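You operate a simulated robot arm through the tools that you are given. There is no shell and no other tool.

You are at the controls of a simulated robot arm. One attempt, no reset.

Task
Put the white block in the drain box, shut the cover and tighten its screw at 3.
Fine: blue driver, one run, back in its holder after; fingers off the turning socket.

Only the result counts: the job must be done as asked and must still hold three seconds after the hand-in. Knocking over, shifting, dropping, spilling or breaking anything else fails it. A push-on lid holds only when it is set on centred and level and pressed home; a screw cap is set on level and turned clockwise until tight.

Robot
A 6-joint arm with a two-finger parallel gripper, fixed in place. Base frame: the origin is at the foot of the arm, x ahead of it, y to its left, z up; the work surface is at about z = 0.9. Readings come in m, degrees, newtons and seconds.
With the tool pointing down near the work surface it reaches from about 0.24 to 0.64 m from the base axis. Its first joint turns from -66.0 to 66.0 degrees. Payload 2.7 kg.
The tool frame sits at the grasp point between the pads (the TCP): z along the fingers, y along the line on which they close. The tips reach 0.023 m beyond it. Largest opening 0.094 m; finger width 0.038, thickness 0.01; the body of the gripper, 0.054 by 0.096 m, starts 0.039 m behind the TCP.
Orientation is that of the tool frame in the base frame, as [roll, pitch, yaw] about the fixed x, y, z axes, in that order (R = Rz(yaw) Ry(pitch) Rx(roll)). With the fingers straight down and closing along the base's y, the tool's x points along the base's -x, its y along +y and its z along -z.

Tools
- The arm moves only by the tool play_rows. Its argument "motion" is a list that holds one entry, the list of rows, each a list of 7 numbers: the shift along the tool's x, y, z in m, then the turn, a rotation vector about the tool's x, y, z in degrees, then the gripper command, from -1 (shut) to 1 (fully open), values between in proportion. In form: [[[tx, ty, tz, wx, wy, wz, claw], ...]]. A call has 1 to 20 rows; each row is the pose to reach, as a shift and turn from the pose commanded when the call began, along the tool's axes at that moment. A row lasts 0.2 s, in which the tool goes at most 0.05 m and 8.6 degrees; a call with a longer step from one row to the next is refused whole, and so is a gripper value outside its range. Where a pose cannot be reached the arm comes as near as it can. A force on the tool above 70 N (or 10 N above the force at the start of the call, whichever is more), or a blocked arm, ends the call early, and 0.2 s more pass. The fingers move at their own pace (about 0.045 m/s each) and stop on an object; they squeeze with about 39 N. The grip force told is the motor's: it shows also when the fingers shut on nothing. Time passes only in rows, and 0.2 s behind the last, so rows that repeat a pose let the fingers close. The reply holds the time, the measured pose of the TCP, the force on the tool along the base axes, the opening and the grip force, in the units named above and with some noise, with the torque about the TCP (base axes, N m) and any sound that the robot's microphone picked up.
- Cameras (640 x 400 px; columns grow to the right, rows downward): "scene" is fixed at [0.0677, -0.4234, 1.4184]; the picture's right is [0.84, -0.55, 0.00], its down [-0.24, -0.37, -0.90] and it looks along [0.49, 0.75, -0.45] (base axes); focal length 287 px, centre (320, 200). "wrist" rides on the gripper at [0.086, 0.016, -0.075] in the tool frame; the picture's right is [-0.18, 0.98, 0.00], its down [-0.58, -0.11, -0.81] and it looks along [-0.79, -0.15, 0.59] (tool axes); focal length 243 px, centre (320, 200). There is no depth. A picture from a camera that has moved, and an enlarged one, comes with that camera's place and axes in the base frame and with its lens.
- grab_frame(camera): a new picture of that camera. The clock stands still meanwhile.
- enlarge(camera, box): a new picture of the part [left, top, right, bottom] of that camera's present view, enlarged. The clock stands still meanwhile.
- job_done(): hands the job in; it is judged then, once.

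Nothing tells you positions but the pictures and the camera data. Unless the task says otherwise, let go and move clear before handing in.

The tools are called after ">>>" as a command line: name --argument value ..., lists and objects as JSON in quotes. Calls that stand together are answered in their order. play_rows: Moves the arm, as the interface text tells. Its arguments: {"type":"object","properties":{"motion":{"type":"array","items":{"type":"array","items":{"type":"array","items":{"type":"number"}}}}},"required":["motion"]} The other tools are called the same way: grab_frame (camera) takes a picture; enlarge (camera, box) takes an enlarged picture of a part of a camera's view; job_done () hands the job in.

At the start:

```text
time: 0.0
ee_pos: [0.2914, 0.0398, 1.3259]
orientation: [180.0, 0.2, -180.0]
ft_force: [-0.1, 0.8, 0.5]
wrist_torque: [0.0, -0.02, 0.04]
grip_width: 0.094
grasp_force: 0.0
```

scene: 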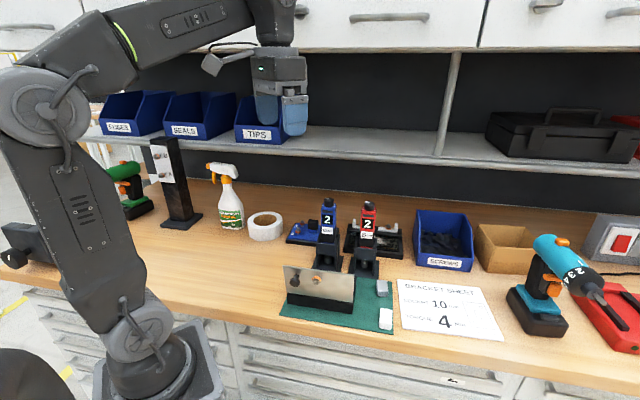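
wrist: 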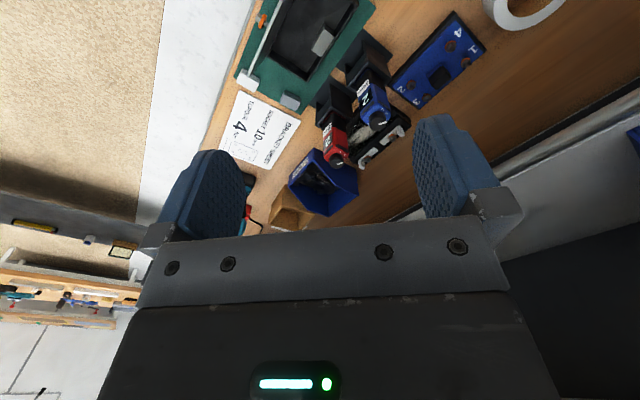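

I see a bench with a hinged-cover box on a green mat, a blue and a red driver in holders, and a few small pale blocks. I'll look closer before moving.

>>> enlarge --camera "scene" --box '[270, 180, 430, 340]'

>>> enlarge --camera "wrist" --box '[220, 0, 540, 200]'

>>> enlarge --camera "scene" --box '[480, 200, 640, 350]'

>>> enlarge --camera "scene" --box '[90, 130, 300, 260]'

```text
2.50 times, centred on (350, 260) of scene
camera zoom: at [0.0677, -0.4234, 1.4184], right [0.84, -0.55, 0.0], down [-0.24, -0.37, -0.9], along [0.49, 0.75, -0.45], focal length 716 px, centre (245, 50)
```

zoom: 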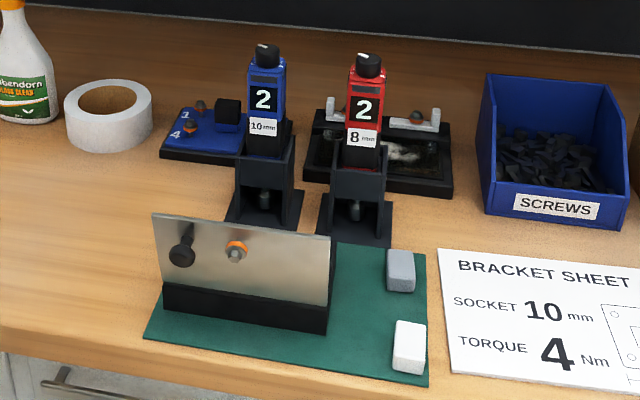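

```text
2.00 times, centred on (380, 100) of wrist
camera zoom: at [0.2022, 0.0554, 1.3997], right [0.18, 0.98, 0.0], down [0.58, -0.11, 0.81], along [0.79, -0.15, -0.59], focal length 485 px, centre (200, 400)
```

zoom: 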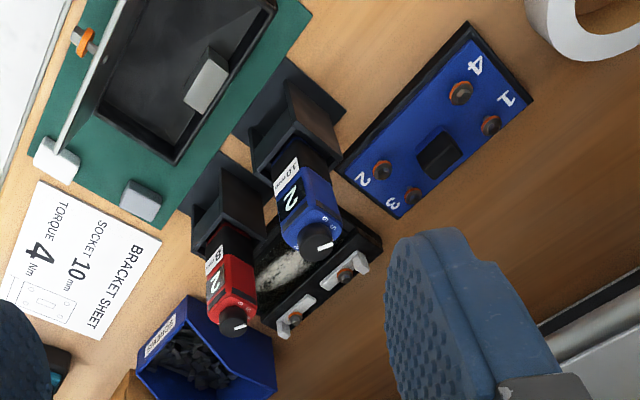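

```text
2.67 times, centred on (560, 275) of scene
camera zoom: at [0.0677, -0.4234, 1.4184], right [0.84, -0.55, 0.0], down [-0.24, -0.37, -0.9], along [0.49, 0.75, -0.45], focal length 764 px, centre (-320, 0)
```

zoom: 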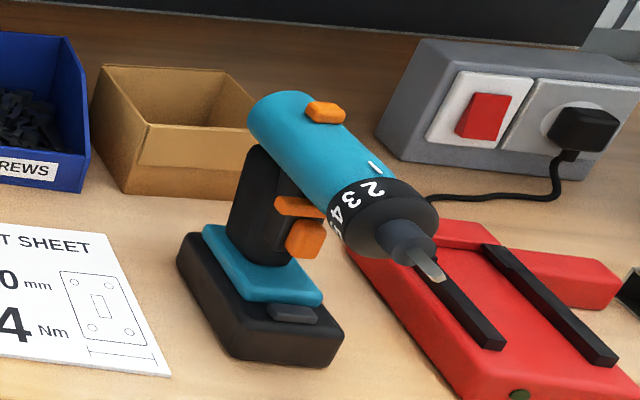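

```text
3.05 times, centred on (195, 195) of scene
camera zoom: at [0.0677, -0.4234, 1.4184], right [0.84, -0.55, 0.0], down [-0.24, -0.37, -0.9], along [0.49, 0.75, -0.45], focal length 874 px, centre (701, 215)
```

zoom: 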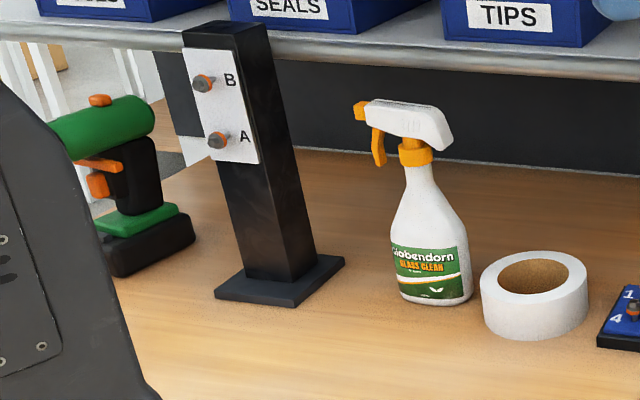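

The drain box is on the green mat with its cover standing open. The bench runs at about 45° to my base, so I'll turn the wrist to match and look from closer in.

>>> play_rows --motion '[[[0.0026, -0.017, 0.021, 0, 0, -7.5, 1], [0.0052, -0.0345, 0.042, 0, 0, -15, 1], [0.0078, -0.052, 0.063, 0, 0, -22.5, 1], [0.0104, -0.069, 0.084, 0, 0, -30, 1], [0.013, -0.086, 0.105, 0, 0, -37.5, 1], [0.0156, -0.1035, 0.126, 0, 0, -45, 1], [0.0156, -0.1035, 0.126, 0, 0, -45, 1]]]'

>>> grab_frame --camera "wrist"

>>> grab_frame --camera "scene"

```text
time: 1.6
ee_pos: [0.2752, -0.0645, 1.2001]
orientation: [-179.9, 0.1, -134.9]
ft_force: [-0.3, 0.6, -0.1]
wrist_torque: [0.0, 0.02, -0.01]
grip_width: 0.0938
grasp_force: 0.1
```

```text
taken
camera wrist: at [0.2006, -0.1151, 1.2743], right [-0.57, 0.82, 0.0], down [0.49, 0.34, 0.81], along [0.67, 0.46, -0.59], focal length 243 px, centre (320, 200)
```

wrist: 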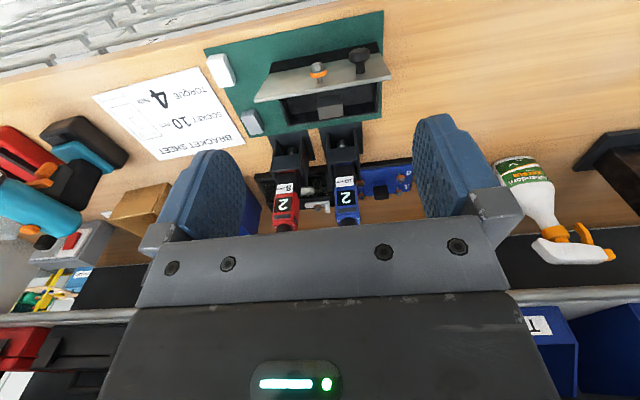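

```text
taken
```

scene: 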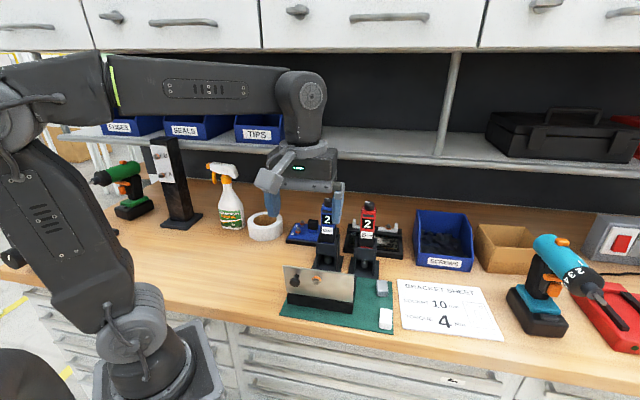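

The wrist view is now square to the bench. I'll zoom in on the box, the blocks and the driver details.

>>> enlarge --camera "wrist" --box '[200, 0, 400, 125]'

>>> enlarge --camera "wrist" --box '[240, 110, 430, 240]'

>>> enlarge --camera "scene" --box '[280, 190, 410, 275]'

>>> enlarge --camera "scene" --box '[275, 255, 405, 340]'

```text
3.20 times, centred on (300, 62) of wrist
camera zoom: at [0.2006, -0.1151, 1.2743], right [-0.57, 0.82, 0.0], down [0.49, 0.34, 0.81], along [0.67, 0.46, -0.59], focal length 776 px, centre (384, 640)
```

zoom: 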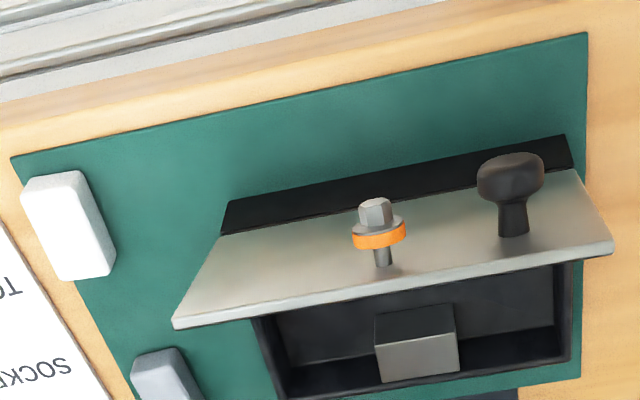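

```text
3.08 times, centred on (335, 175) of wrist
camera zoom: at [0.2006, -0.1151, 1.2743], right [-0.57, 0.82, 0.0], down [0.49, 0.34, 0.81], along [0.67, 0.46, -0.59], focal length 746 px, centre (274, 277)
```

zoom: 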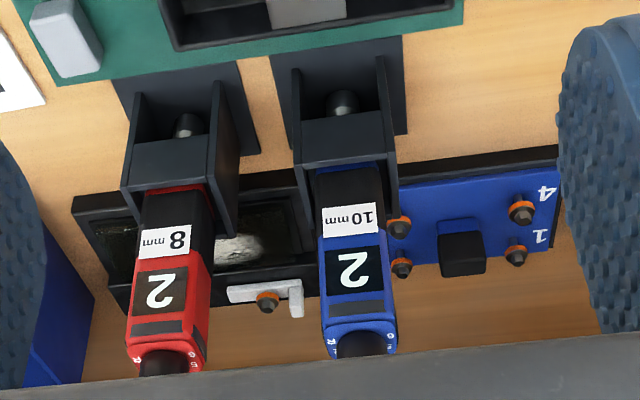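

```text
4.71 times, centred on (345, 232) of scene
camera zoom: at [0.0677, -0.4234, 1.4184], right [0.84, -0.55, 0.0], down [-0.24, -0.37, -0.9], along [0.49, 0.75, -0.45], focal length 1349 px, centre (202, 47)
```

zoom: 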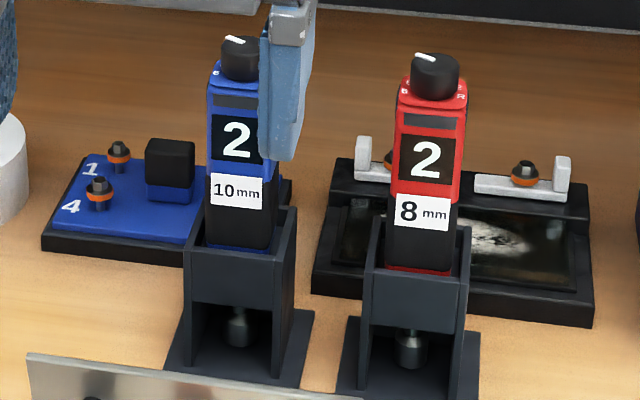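

```text
4.71 times, centred on (340, 298) of scene
camera zoom: at [0.0677, -0.4234, 1.4184], right [0.84, -0.55, 0.0], down [-0.24, -0.37, -0.9], along [0.49, 0.75, -0.45], focal length 1349 px, centre (226, -259)
```

zoom: 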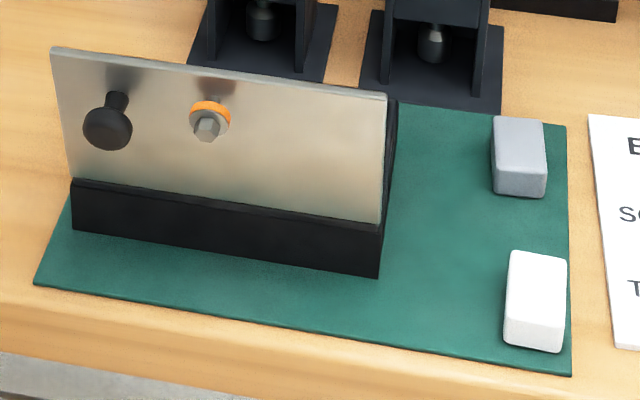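

The cover stands on the near wall of the box with a knob and a captive screw on its outer face, and a boss or block sits inside the box. I'll get a closer look at the drivers and into the box.

>>> play_rows --motion '[[[-0.035, 0.004, 0, 0, 0, 0, 1], [-0.07, 0.008, 0, 0, 0, 0, 1], [-0.105, 0.012, 0, 0, 0, 0, 1], [-0.137, 0.015, 0, 0, 0, 0, 1], [-0.137, 0.015, 0, 0, 0, 0, 1]]]'

>>> grab_frame --camera "wrist"

>>> enlarge --camera "wrist" --box '[200, 60, 440, 210]'

>>> enlarge --camera "wrist" --box '[220, 0, 440, 130]'

```text
time: 2.8
ee_pos: [0.3627, 0.0429, 1.1993]
orientation: [-179.8, 0.1, -135.0]
ft_force: [0.3, -0.4, -0.3]
wrist_torque: [0.01, -0.02, 0.01]
grip_width: 0.0941
grasp_force: 0.1
```

```text
taken
camera wrist: at [0.2873, -0.0067, 1.2731], right [-0.56, 0.83, 0.0], down [0.49, 0.33, 0.81], along [0.67, 0.46, -0.59], focal length 243 px, centre (320, 200)
```

wrist: 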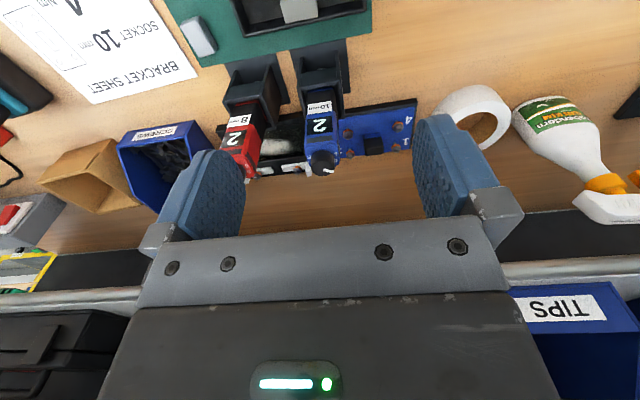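

```text
2.67 times, centred on (320, 135) of wrist
camera zoom: at [0.2873, -0.0067, 1.2731], right [-0.56, 0.83, 0.0], down [0.49, 0.33, 0.81], along [0.67, 0.46, -0.59], focal length 647 px, centre (320, 373)
```

zoom: 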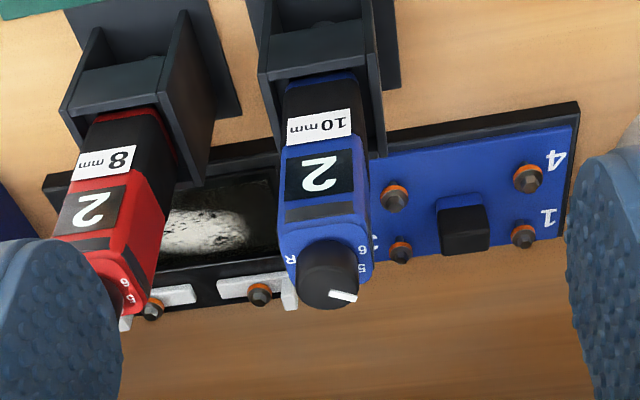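

```text
2.91 times, centred on (330, 65) of wrist
camera zoom: at [0.2873, -0.0067, 1.2731], right [-0.56, 0.83, 0.0], down [0.49, 0.33, 0.81], along [0.67, 0.46, -0.59], focal length 706 px, centre (291, 593)
```

zoom: 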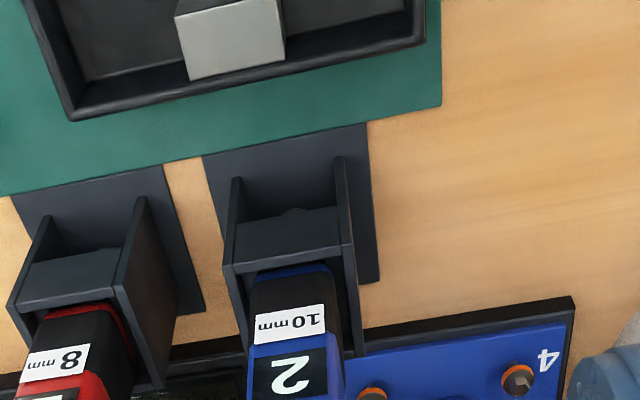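

The dial is a knob on top with numbers around it and a white pointer line. I'll move so the camera looks almost straight down on it.

>>> play_rows --motion '[[[-0.04, 0, 0, 0, 0, 0, 1], [-0.08, 0, 0, 0, 0, 0, 1], [-0.11, 0, 0, 0, 0, 0, 1], [-0.11, 0, 0, 0, 0, 0, 1]]]'

>>> grab_frame --camera "wrist"

>>> enlarge --camera "wrist" --box '[280, 0, 380, 62]'

```text
time: 3.8
ee_pos: [0.439, 0.1185, 1.1999]
orientation: [-179.9, 0.1, -135.0]
ft_force: [0.6, 0.9, 0.0]
wrist_torque: [0.01, -0.02, -0.01]
grip_width: 0.0939
grasp_force: 0.1
```

```text
taken
camera wrist: at [0.3643, 0.0692, 1.2726], right [-0.56, 0.83, 0.0], down [0.49, 0.33, 0.81], along [0.67, 0.46, -0.59], focal length 243 px, centre (320, 200)
```

wrist: 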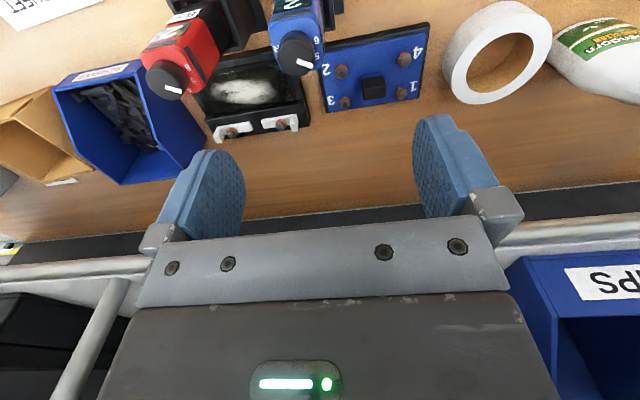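

```text
6.40 times, centred on (330, 31) of wrist
camera zoom: at [0.3643, 0.0692, 1.2726], right [-0.56, 0.83, 0.0], down [0.49, 0.33, 0.81], along [0.67, 0.46, -0.59], focal length 1553 px, centre (256, 1282)
```

zoom: 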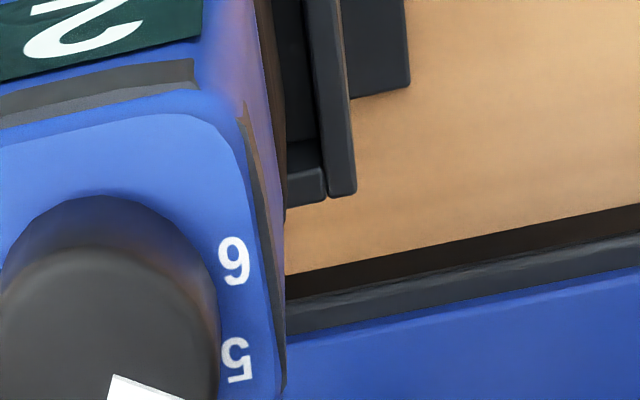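

>>> enlarge --camera "wrist" --box '[260, 20, 350, 80]'

>>> enlarge --camera "wrist" --box '[125, 20, 215, 110]'

>>> enlarge --camera "scene" --box '[310, 190, 350, 275]'

```text
6.67 times, centred on (305, 50) of wrist
camera zoom: at [0.3643, 0.0692, 1.2726], right [-0.56, 0.83, 0.0], down [0.49, 0.33, 0.81], along [0.67, 0.46, -0.59], focal length 1618 px, centre (420, 1200)
```

zoom: 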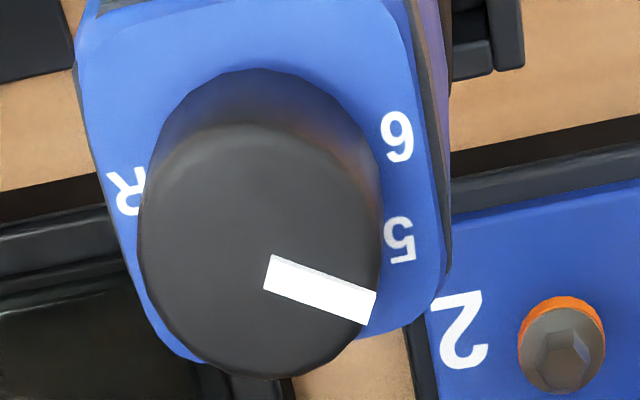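

```text
4.44 times, centred on (170, 65) of wrist
camera zoom: at [0.3643, 0.0692, 1.2726], right [-0.56, 0.83, 0.0], down [0.49, 0.33, 0.81], along [0.67, 0.46, -0.59], focal length 1078 px, centre (987, 800)
```

zoom: 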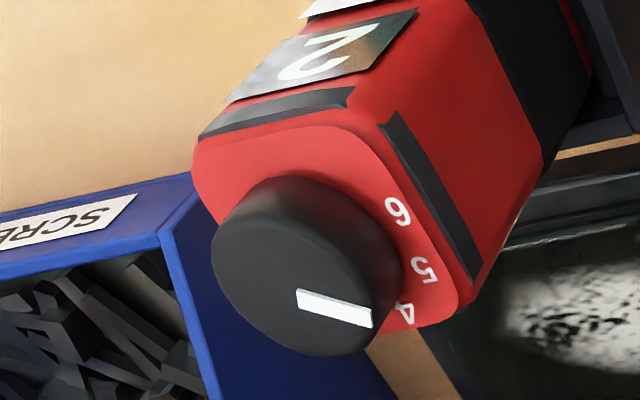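

```text
4.71 times, centred on (330, 232) of scene
camera zoom: at [0.0677, -0.4233, 1.4184], right [0.84, -0.55, 0.0], down [-0.24, -0.37, -0.9], along [0.49, 0.75, -0.45], focal length 1349 px, centre (273, 47)
```

zoom: 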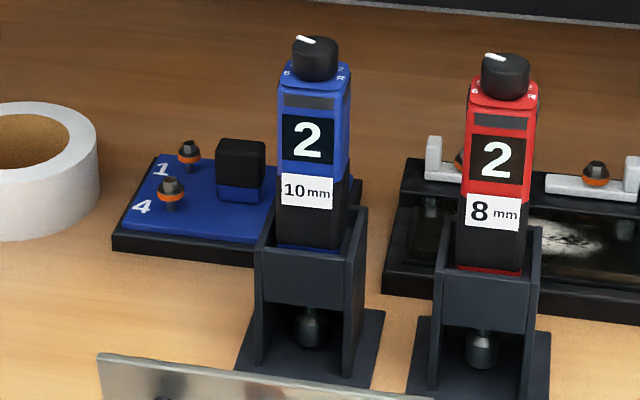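

The pointer position against the labels is unclear from here, so I'll tilt to look straight down on the knob.

>>> play_rows --motion '[[[-0.01, 0, -0.01, 0, 7, 0, 1], [-0.02, 0, -0.02, 0, 14, 0, 1], [-0.03, 0, -0.02, 0, 21, 0, 1], [-0.04, 0, -0.02, 0, 28, 0, 1], [-0.045, 0, -0.02, 0, 35, 0, 1], [-0.045, 0, -0.02, 0, 35, 0, 1]]]'

>>> grab_frame --camera "wrist"

>>> enlarge --camera "wrist" --box '[260, 70, 360, 140]'

```text
time: 5.2
ee_pos: [0.4235, 0.1204, 1.1529]
orientation: [-179.9, -34.9, -135.2]
ft_force: [0.1, -0.3, 0.2]
wrist_torque: [-0.01, 0.0, -0.02]
grip_width: 0.0941
grasp_force: 0.2
out of reach, approached as far as the arm can: row 3, 4, 5, 6
```

```text
taken
camera wrist: at [0.3895, 0.1116, 1.2623], right [-0.59, 0.8, -0.11], down [0.74, 0.59, 0.33], along [0.33, 0.11, -0.94], focal length 243 px, centre (320, 200)
```

wrist: 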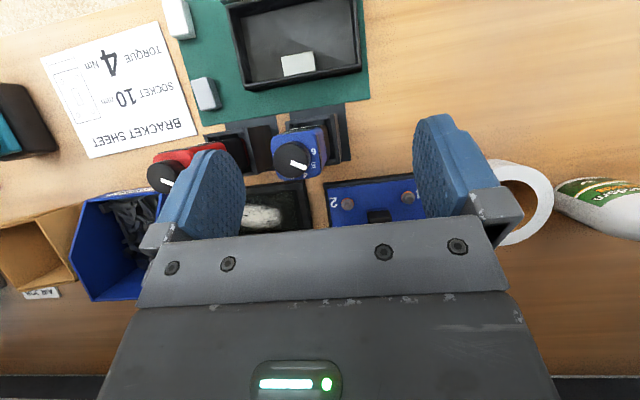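

```text
5.71 times, centred on (310, 105) of wrist
camera zoom: at [0.3895, 0.1116, 1.2623], right [-0.59, 0.8, -0.11], down [0.74, 0.59, 0.33], along [0.33, 0.11, -0.94], focal length 1386 px, centre (377, 743)
```

zoom: 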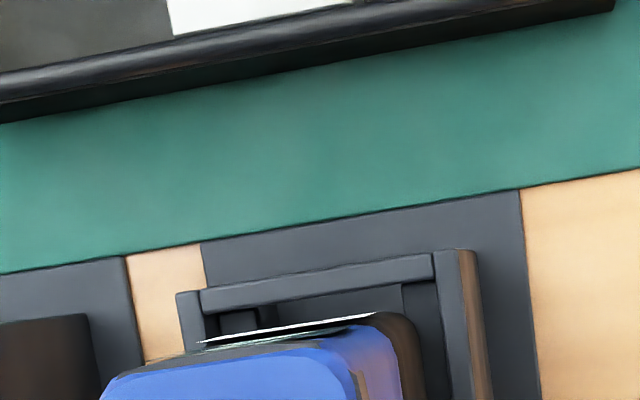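

>>> enlarge --camera "wrist" --box '[250, 120, 340, 185]'

>>> enlarge --camera "wrist" --box '[150, 0, 390, 130]'

>>> grab_frame --camera "scene"

```text
6.15 times, centred on (295, 152) of wrist
camera zoom: at [0.3895, 0.1116, 1.2623], right [-0.59, 0.8, -0.11], down [0.74, 0.59, 0.33], along [0.33, 0.11, -0.94], focal length 1493 px, centre (474, 492)
```

zoom: 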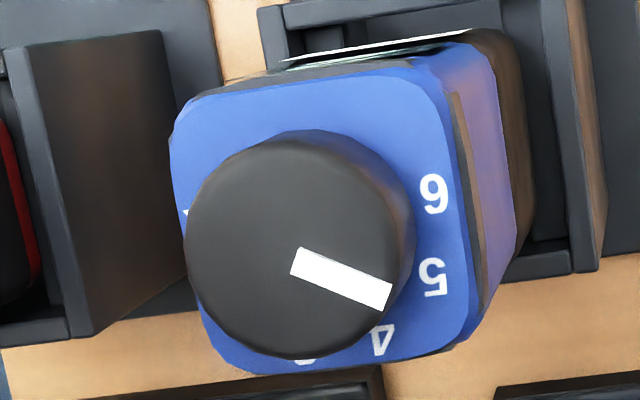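

```text
2.67 times, centred on (270, 65) of wrist
camera zoom: at [0.3895, 0.1116, 1.2623], right [-0.59, 0.8, -0.11], down [0.74, 0.59, 0.33], along [0.33, 0.11, -0.94], focal length 647 px, centre (453, 560)
```

zoom: 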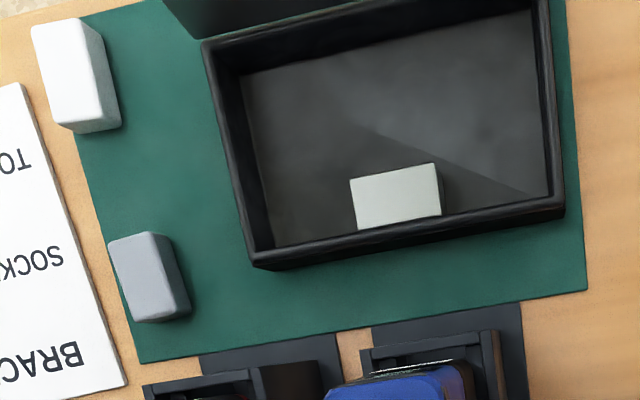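

```text
taken
```

scene: 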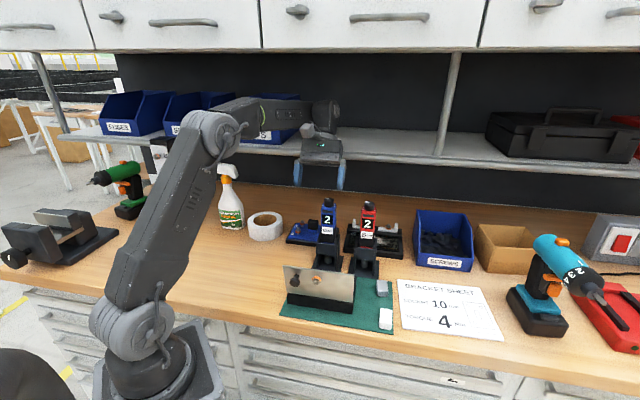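

The dial labels read R, 2, 3, 4, 5, 6 around the back, and the front display shows 2 while the pointer sits near the 5. I'll settle that by turning the knob and watching the display. Next I'll straighten up and go for the white block, at roughly x 0.42, y -0.13.

>>> play_rows --motion '[[[0.012, 0, -0.0064, 0, -7, 0, 1], [0.024, 0, -0.013, 0, -14, 0, 1], [0.036, 0, -0.019, 0, -21, 0, 1], [0.048, 0, -0.026, 0, -28, 0, 1], [0.059, 0, -0.032, 0, -35, 0, 1], [0.059, 0, -0.032, 0, -35, 0, 1]]]'

```text
time: 6.6
ee_pos: [0.4016, 0.1004, 1.2126]
orientation: [-180.0, 0.2, -135.0]
ft_force: [-0.4, 0.5, -0.3]
wrist_torque: [0.02, 0.0, -0.01]
grip_width: 0.094
grasp_force: 0.0
```

>>> play_rows --motion '[[[0.031, -0.026, 0, 0, 0, 0, 1], [0.062, -0.052, 0, 0, 0, 0, 1], [0.093, -0.078, 0, 0, 0, 0, 1], [0.124, -0.104, 0, 0, 0, 0, 1], [0.155, -0.13, 0, 0, 0, 0, 1], [0.185, -0.157, 0.02, 0, 0, 0, 1], [0.185, -0.157, 0.06, 0, 0, 0, 1], [0.185, -0.157, 0.1, 0, 0, 0, 1], [0.185, -0.157, 0.14, 0, 0, 0, 1], [0.185, -0.157, 0.14, 0, 0, 0, 1]]]'

>>> grab_frame --camera "wrist"

>>> enlarge --camera "wrist" --box '[200, 0, 460, 160]'

```text
time: 8.8
ee_pos: [0.3831, -0.1429, 1.0694]
orientation: [-179.9, 0.0, -135.0]
ft_force: [0.1, -0.4, 0.2]
wrist_torque: [-0.01, 0.06, 0.01]
grip_width: 0.0942
grasp_force: 0.0
```

```text
taken
camera wrist: at [0.3089, -0.1933, 1.143], right [-0.57, 0.82, 0.0], down [0.49, 0.33, 0.81], along [0.67, 0.46, -0.59], focal length 243 px, centre (320, 200)
```

wrist: 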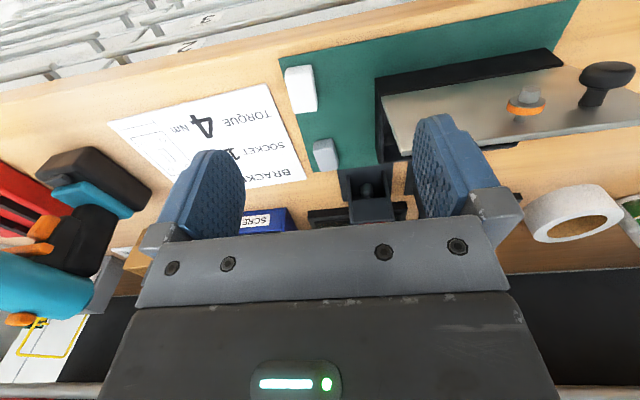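

```text
2.46 times, centred on (330, 80) of wrist
camera zoom: at [0.3089, -0.1933, 1.143], right [-0.57, 0.82, 0.0], down [0.49, 0.33, 0.81], along [0.67, 0.46, -0.59], focal length 597 px, centre (295, 495)
```

zoom: 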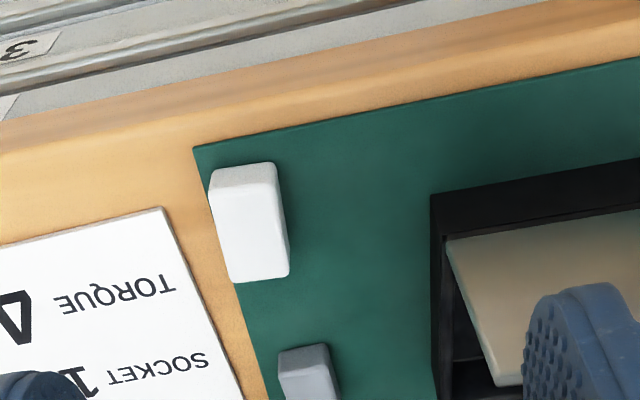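

The white block measures about 26 × 38 × 18 mm, centred near u=0.396, v=0.209 in bench axes. I'll lower over it and grip across its width.

>>> play_rows --motion '[[[-0.02, -0.012, 0.01, 0, 0, 0, 0.5], [-0.039, -0.024, 0.03, 0, 0, 0, 0.1], [-0.039, -0.024, 0.06, 0, 0, 0, 0.1], [-0.039, -0.024, 0.09, 0, 0, 0, 0.1], [-0.039, -0.024, 0.11, 0, 0, 0, 0.1], [-0.039, -0.024, 0.11, 0, 0, 0, 0.1]]]'

>>> grab_frame --camera "wrist"

>>> enlarge --camera "scene" --box '[320, 240, 450, 340]'

```text
time: 10.2
ee_pos: [0.4273, -0.1299, 0.9612]
orientation: [-179.9, 0.0, -134.9]
ft_force: [-0.8, -0.4, 0.8]
wrist_torque: [0.02, 0.01, -0.03]
grip_width: 0.0517
grasp_force: 0.1
```

```text
taken
camera wrist: at [0.3525, -0.1806, 1.0352], right [-0.56, 0.83, 0.0], down [0.49, 0.33, 0.81], along [0.67, 0.46, -0.59], focal length 243 px, centre (320, 200)
```

wrist: 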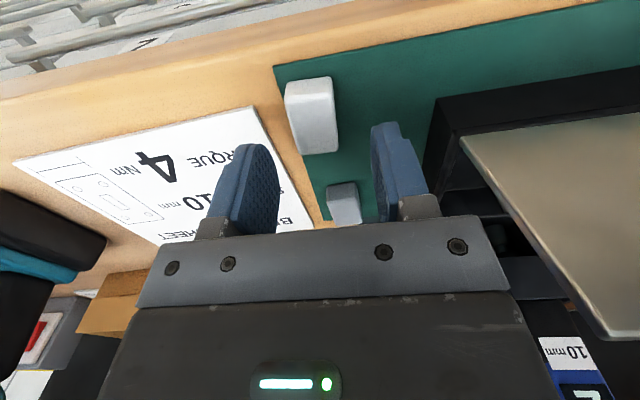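

```text
4.00 times, centred on (385, 290) of scene
camera zoom: at [0.0677, -0.4234, 1.4184], right [0.84, -0.55, 0.0], down [-0.24, -0.37, -0.9], along [0.49, 0.75, -0.45], focal length 1146 px, centre (60, -160)
```

zoom: 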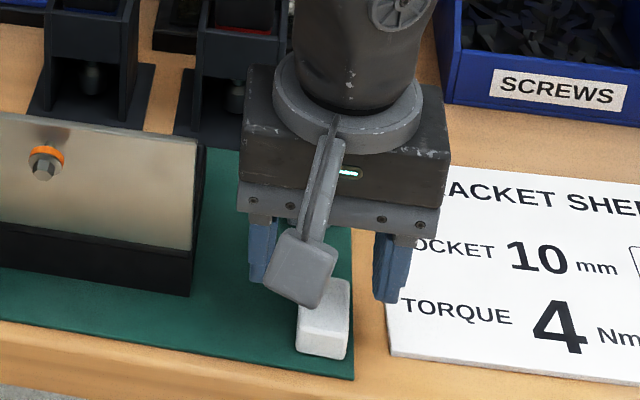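

The fingers straddle the block well. Now down the last 3 cm, then close.

>>> play_rows --motion '[[[0.002, 0, 0.015, 0, 0, 0, 0.1], [0.002, 0, 0.031, 0, 0, 0, 0.1], [0.002, 0, 0.031, 0, 0, 0, -0.3], [0.002, 0, 0.031, 0, 0, 0, -0.6], [0.002, 0, 0.031, 0, 0, 0, -0.8], [0.002, 0, 0.031, 0, 0, 0, -0.8], [0.002, 0, 0.031, 0, 0, 0, -0.8]]]'

>>> enlarge --camera "scene" --box '[320, 240, 450, 340]'

```text
time: 11.8
ee_pos: [0.4259, -0.1324, 0.9311]
orientation: [-179.9, 0.1, -135.0]
ft_force: [-1.2, -0.9, 0.5]
wrist_torque: [-0.01, 0.0, 0.02]
grip_width: 0.0241
grasp_force: 39.4
```

```text
4.00 times, centred on (385, 290) of scene
camera zoom: at [0.0677, -0.4234, 1.4184], right [0.84, -0.55, 0.0], down [-0.24, -0.37, -0.9], along [0.49, 0.75, -0.45], focal length 1146 px, centre (60, -160)
```

zoom: 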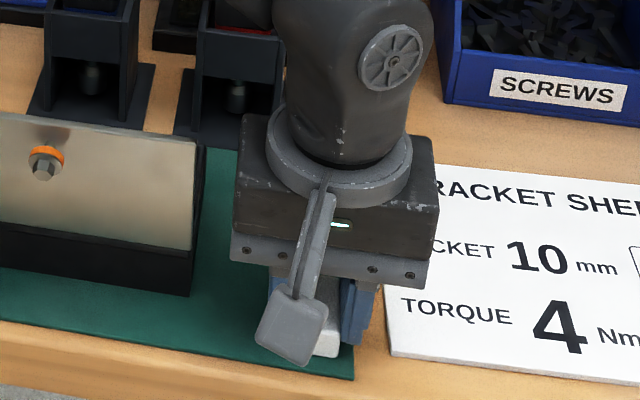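

I have the block (grip width 24 mm). Lifting it, then turning 90° so the gripper body and camera stay clear of the standing cover, and moving above the left end of the box.

>>> play_rows --motion '[[[0, 0, -0.02, 0, 0, 0, -0.8], [0, 0, -0.06, 0, 0, 0, -0.8], [0, 0, -0.1, 0, 0, 0, -0.8], [0, 0, -0.14, 0, 0, 0, -0.8], [0, 0, -0.18, 0, 0, 0, -0.8], [-0.004, 0.012, -0.18, 0, 0, 7.5, -0.8], [-0.009, 0.028, -0.18, 0, 0, 15, -0.8], [-0.014, 0.044, -0.18, 0, 0, 22.5, -0.8], [-0.019, 0.06, -0.18, 0, 0, 30, -0.8], [-0.024, 0.076, -0.18, 0, 0, 37.5, -0.8], [-0.029, 0.092, -0.18, 0, 0, 45, -0.8], [-0.034, 0.108, -0.18, 0, 0, 52.5, -0.8], [-0.039, 0.124, -0.18, 0, 0, 60, -0.8], [-0.044, 0.14, -0.18, 0, 0, 67.5, -0.8], [-0.049, 0.156, -0.18, 0, 0, 75, -0.8], [-0.054, 0.172, -0.18, 0, 0, 82.5, -0.8], [-0.0565, 0.188, -0.18, 0, 0, 90, -0.8], [-0.0565, 0.188, -0.18, 0, 0, 90, -0.8]]]'

>>> grab_frame --camera "wrist"

>>> grab_frame --camera "scene"

```text
time: 15.6
ee_pos: [0.3319, 0.0419, 1.1099]
orientation: [180.0, 0.2, 134.9]
ft_force: [-0.2, -0.3, 1.3]
wrist_torque: [-0.02, -0.02, -0.03]
grip_width: 0.0245
grasp_force: 39.0
```

```text
taken
camera wrist: at [0.2807, 0.1138, 1.1843], right [0.83, 0.56, 0.0], down [0.33, -0.49, 0.81], along [0.46, -0.67, -0.59], focal length 243 px, centre (320, 200)
```

wrist: 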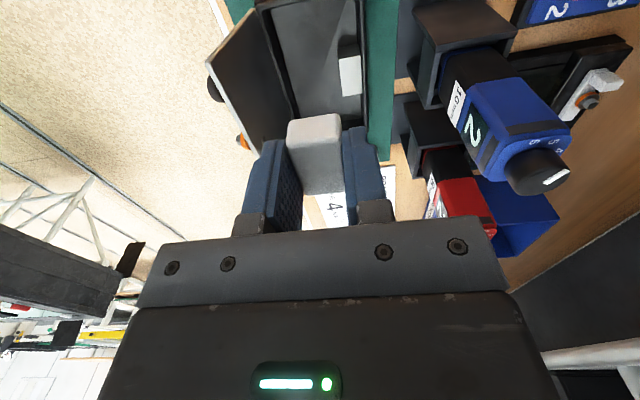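

```text
taken
```

scene: 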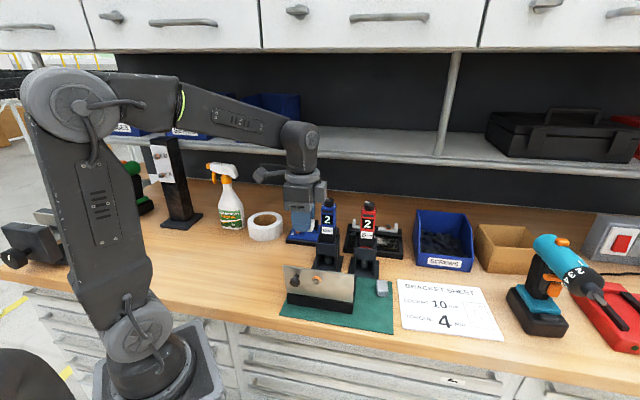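

The block is held well above the box. I'll zoom in here to measure how the cover leans and where the inside walls are.

>>> enlarge --camera "wrist" --box '[190, 0, 410, 160]'

>>> enlarge --camera "scene" --box '[270, 180, 400, 340]'

```text
2.50 times, centred on (300, 80) of wrist
camera zoom: at [0.2807, 0.1138, 1.1843], right [0.83, 0.56, 0.0], down [0.33, -0.49, 0.81], along [0.46, -0.67, -0.59], focal length 606 px, centre (370, 500)
```

zoom: 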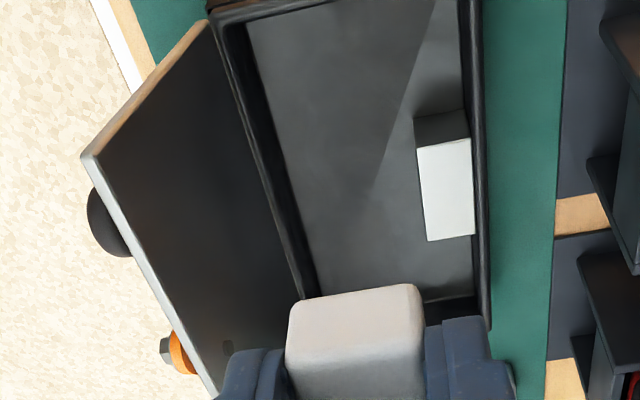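

```text
2.50 times, centred on (335, 260) of scene
camera zoom: at [0.0677, -0.4233, 1.4184], right [0.84, -0.55, 0.0], down [-0.24, -0.37, -0.9], along [0.49, 0.75, -0.45], focal length 716 px, centre (282, 50)
```

zoom: 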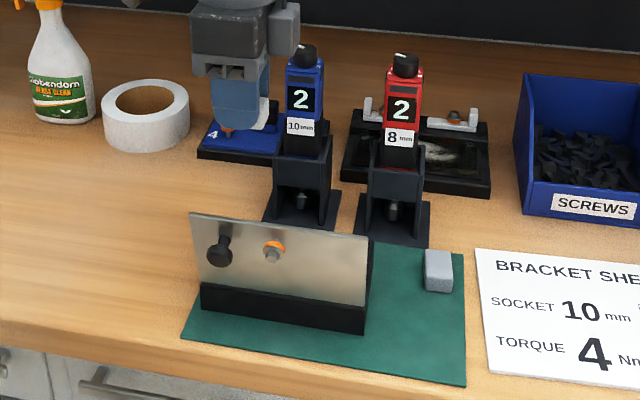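

The cover actually leans outward about 13° past vertical, so there's room to go straight down without tilting. Lowering into the box next to the boss.

>>> play_rows --motion '[[[-0.002, 0, 0.03, 0, 0, 0, -0.8], [-0.002, -0.001, 0.06, 0, 0, 0, -0.8], [-0.002, -0.001, 0.09, 0, 0, 0, -0.8], [-0.002, -0.001, 0.115, 0, 0, 0, -0.8], [-0.002, -0.001, 0.135, 0, 0, 0, -0.8], [-0.002, -0.001, 0.135, 0, 0, 0, -0.8]]]'

>>> grab_frame --camera "wrist"

>>> enlarge --camera "scene" --box '[270, 200, 400, 340]'

```text
time: 17.0
ee_pos: [0.3335, 0.0384, 0.9738]
orientation: [179.9, 0.1, 135.0]
ft_force: [0.0, 0.6, -1.1]
wrist_torque: [-0.02, 0.0, -0.01]
grip_width: 0.0244
grasp_force: 38.7
```

```text
taken
camera wrist: at [0.2811, 0.1101, 1.0479], right [0.83, 0.56, 0.0], down [0.33, -0.49, 0.81], along [0.46, -0.67, -0.59], focal length 243 px, centre (320, 200)
```

wrist: 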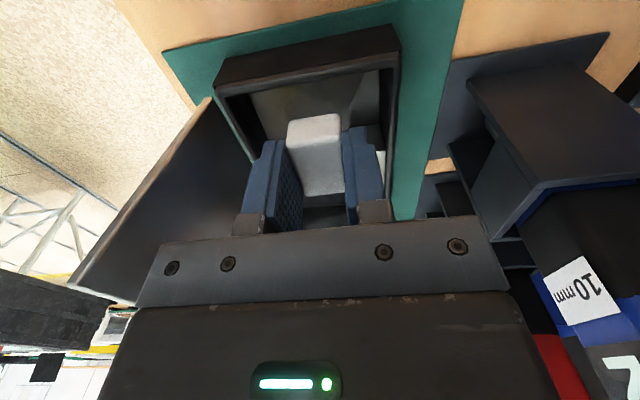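

```text
2.86 times, centred on (335, 270) of scene
camera zoom: at [0.0677, -0.4234, 1.4184], right [0.84, -0.55, 0.0], down [-0.24, -0.37, -0.9], along [0.49, 0.75, -0.45], focal length 819 px, centre (277, 0)
```

zoom: 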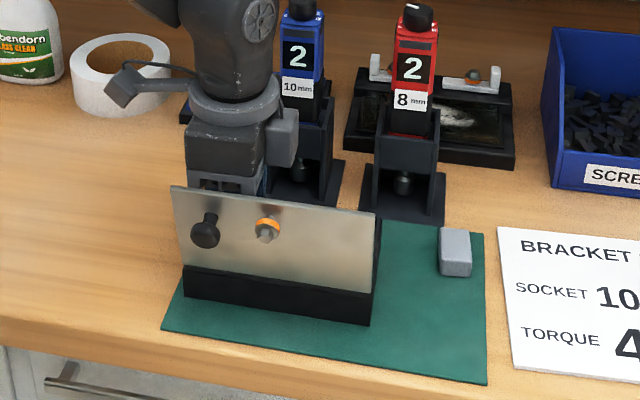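

>>> play_rows --motion '[[[0, 0, 0.012, 0, 0, 0, -0.8], [0, 0, 0.024, 0, 0, 0, -0.8], [0, 0, 0.03, 0, 0, 0, -0.8], [0, 0, 0.034, 0, 0, 0, -0.8], [0, 0, 0.034, 0, 0, 0, -0.8]]]'

>>> grab_frame --camera "wrist"

```text
time: 18.2
ee_pos: [0.3329, 0.0392, 0.9417]
orientation: [179.9, 0.1, 134.9]
ft_force: [-0.3, 0.2, -0.9]
wrist_torque: [-0.01, -0.02, 0.03]
grip_width: 0.0242
grasp_force: 38.8
```

```text
taken
camera wrist: at [0.281, 0.1106, 1.0158], right [0.83, 0.56, 0.0], down [0.33, -0.49, 0.81], along [0.46, -0.67, -0.59], focal length 243 px, centre (320, 200)
```

wrist: 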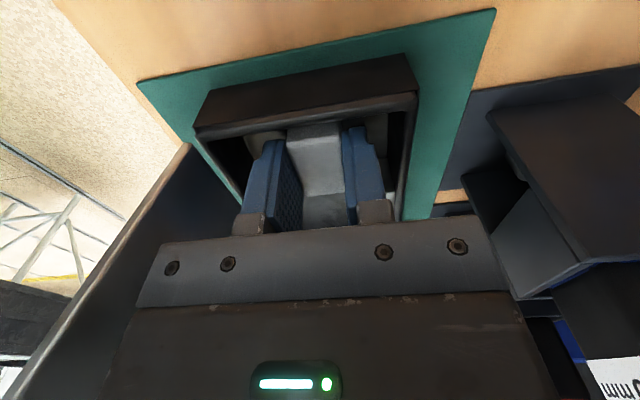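

Still no contact; I'll ease down in millimetres until the block touches the floor.

>>> play_rows --motion '[[[0, 0, 0.002, 0, 0, 0, -0.8], [0, 0, 0.004, 0, 0, 0, -0.8], [0, 0, 0.004, 0, 0, 0, -0.8]]]'

>>> play_rows --motion '[[[0, 0, 0.001, 0, 0, 0, -0.8], [0, 0, 0.002, 0, 0, 0, -0.8], [0, 0, 0.002, 0, 0, 0, -0.8]]]'

```text
time: 19.0
ee_pos: [0.3339, 0.0386, 0.9377]
orientation: [-180.0, 0.1, 134.9]
ft_force: [-0.2, 0.0, 0.0]
wrist_torque: [0.02, -0.03, -0.02]
grip_width: 0.0242
grasp_force: 38.9
```

```text
time: 19.8
ee_pos: [0.3341, 0.038, 0.9369]
orientation: [179.9, 0.1, 134.9]
ft_force: [-3.4, 1.2, 21.7]
wrist_torque: [0.05, 0.17, -0.01]
grip_width: 0.0245
grasp_force: 38.6
```

Contact at z≈0.937. Opening just a little, since the far wall is close, then rising straight up.

>>> play_rows --motion '[[[0, 0, -0.001, 0, 0, 0, -0.3], [0, 0, -0.001, 0, 0, 0, -0.3], [0, 0, -0.001, 0, 0, 0, -0.3]]]'

>>> play_rows --motion '[[[0, 0, -0.01, 0, 0, 0, -0.3], [0, 0, -0.03, 0, 0, 0, -0.3], [0, 0, -0.06, 0, 0, 0, -0.3], [0, 0, -0.1, 0, 0, 0, -0.3], [0, 0, -0.14, 0, 0, 0, -0.3], [0, 0, -0.18, 0, 0, 0, -0.3], [0, 0, -0.18, 0, 0, 0, -0.3]]]'

>>> enlarge --camera "wrist" --box '[190, 0, 450, 160]'

```text
time: 20.6
ee_pos: [0.3337, 0.0375, 0.9364]
orientation: [180.0, 0.2, 135.0]
ft_force: [0.1, 0.5, 0.5]
wrist_torque: [0.0, -0.01, -0.02]
grip_width: 0.0331
grasp_force: 0.1
```

```text
time: 22.2
ee_pos: [0.3316, 0.038, 1.118]
orientation: [-180.0, 0.1, 135.0]
ft_force: [-0.3, 1.1, -0.4]
wrist_torque: [-0.03, 0.01, -0.01]
grip_width: 0.0331
grasp_force: 0.0
```

```text
2.46 times, centred on (320, 80) of wrist
camera zoom: at [0.2807, 0.1112, 1.1913], right [0.83, 0.56, 0.0], down [0.33, -0.49, 0.81], along [0.46, -0.67, -0.59], focal length 597 px, centre (320, 495)
```

zoom: 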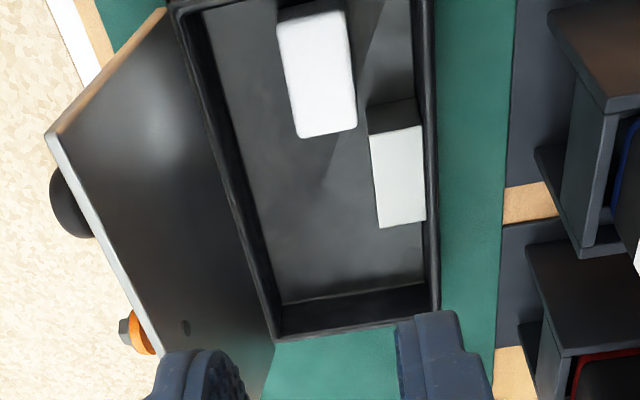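

The white block lies flat in the box, clear of the boss. Next I'll shut the fingers, go round in front of the cover, and push it closed from its outer face at the end away from the screw and knob.

>>> play_rows --motion '[[[-0.018, -0.022, 0, 0, 0, 0, -0.6], [-0.037, -0.044, 0, 0, 0, 0, -1], [-0.056, -0.066, 0, 0, 0, 0, -1], [-0.075, -0.089, 0, 0, 0, 0, -1], [-0.0924, -0.111, 0, 0, 0, 0, -1], [-0.0924, -0.111, 0.03, 0, 0, 0, -1], [-0.0924, -0.111, 0.06, 0, 0, 0, -1], [-0.0924, -0.111, 0.09, 0, 0, 0, -1], [-0.0924, -0.111, 0.09, 0, 0, 0, -1]]]'

>>> enlarge --camera "scene" --box '[270, 200, 400, 340]'

```text
time: 24.2
ee_pos: [0.3186, -0.1063, 1.0273]
orientation: [179.9, 0.1, 134.9]
ft_force: [0.6, -0.6, -0.3]
wrist_torque: [0.05, -0.01, 0.03]
grip_width: 0.0
grasp_force: 39.1
```

```text
2.86 times, centred on (335, 270) of scene
camera zoom: at [0.0677, -0.4234, 1.4184], right [0.84, -0.55, 0.0], down [-0.24, -0.37, -0.9], along [0.49, 0.75, -0.45], focal length 819 px, centre (277, 0)
```

zoom: 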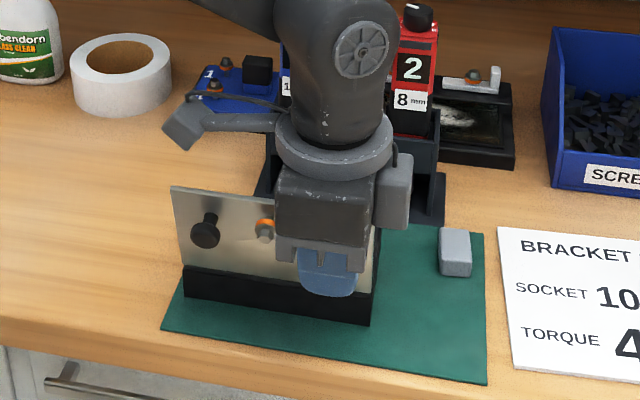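

Clear of the cover's fittings. Pushing slowly away from me.

>>> play_rows --motion '[[[0, 0.012, 0, 0, 0, 0, -1], [0, 0.024, 0, 0, 0, 0, -1], [0, 0.034, 0, 0, 0, 0, -1], [0, 0.042, 0, 0, 0, 0, -1], [0, 0.05, 0, 0, 0, 0, -1], [0, 0.058, 0, 0, 0, 0, -1], [0, 0.065, 0, 0, 0, 0, -1], [0, 0.065, 0, 0, 0, 0, -1]]]'

>>> enlarge --camera "scene" --box '[270, 200, 400, 340]'

>>> grab_frame --camera "wrist"

```text
time: 26.0
ee_pos: [0.3661, -0.0602, 1.0281]
orientation: [179.9, 0.1, 135.0]
ft_force: [0.1, 0.3, 0.1]
wrist_torque: [0.0, -0.01, 0.05]
grip_width: 0.0
grasp_force: 38.7
```

```text
2.86 times, centred on (335, 270) of scene
camera zoom: at [0.0677, -0.4233, 1.4184], right [0.84, -0.55, 0.0], down [-0.24, -0.37, -0.9], along [0.49, 0.75, -0.45], focal length 819 px, centre (277, 0)
```

zoom: 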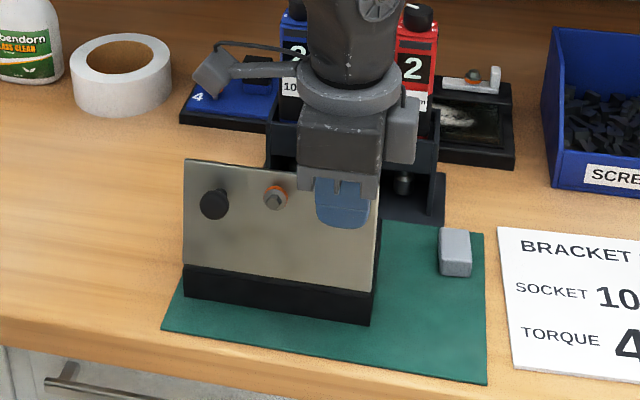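

```text
taken
camera wrist: at [0.3137, 0.0126, 1.1009], right [0.83, 0.56, 0.0], down [0.33, -0.49, 0.81], along [0.46, -0.67, -0.59], focal length 243 px, centre (320, 200)
```

wrist: 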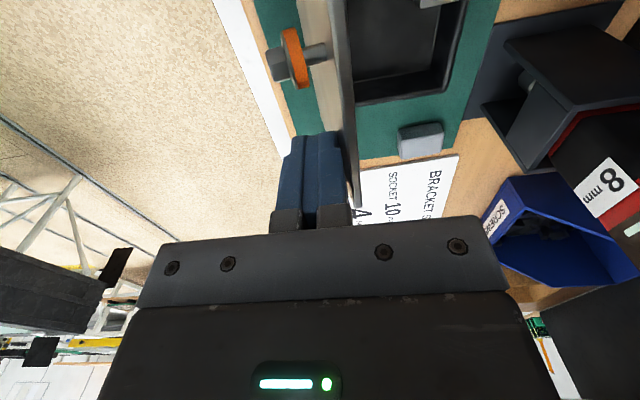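

The cover has come past vertical and is staying with the finger. Following it on over the arc.

>>> play_rows --motion '[[[0, 0.008, 0, 0, 0, 0, -1], [0, 0.016, 0.001, 0, 0, 0, -1], [0, 0.024, 0.003, 0, 0, 0, -1], [0, 0.032, 0.006, 0, 0, 0, -1], [0, 0.04, 0.01, 0, 0, 0, -1], [0, 0.04, 0.01, 0, 0, 0, -1]]]'

>>> enlarge --camera "scene" --box '[270, 200, 400, 340]'

>>> grab_frame --camera "wrist"

```text
time: 27.4
ee_pos: [0.3944, -0.0298, 1.0165]
orientation: [179.9, 0.2, 135.1]
ft_force: [-0.1, 0.8, 0.1]
wrist_torque: [0.01, 0.0, 0.0]
grip_width: 0.0
grasp_force: 38.9
```

```text
2.86 times, centred on (335, 270) of scene
camera zoom: at [0.0677, -0.4233, 1.4184], right [0.84, -0.55, 0.0], down [-0.24, -0.37, -0.9], along [0.49, 0.75, -0.45], focal length 819 px, centre (277, 0)
```

zoom: 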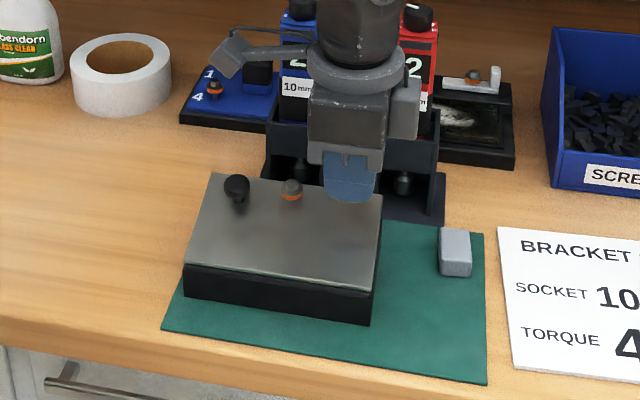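

```text
taken
camera wrist: at [0.3428, 0.0418, 1.0911], right [0.82, 0.57, 0.0], down [0.33, -0.49, 0.81], along [0.46, -0.67, -0.59], focal length 243 px, centre (320, 200)
```

wrist: 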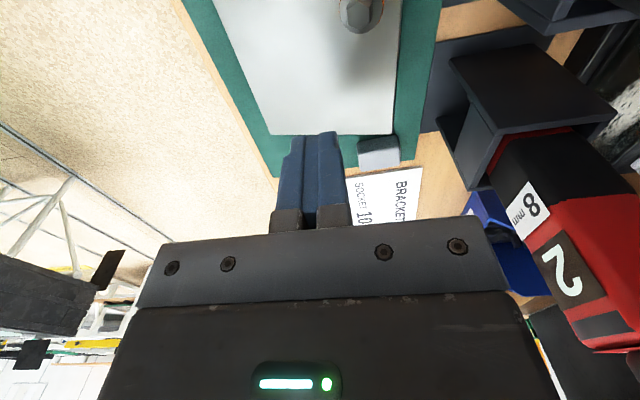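

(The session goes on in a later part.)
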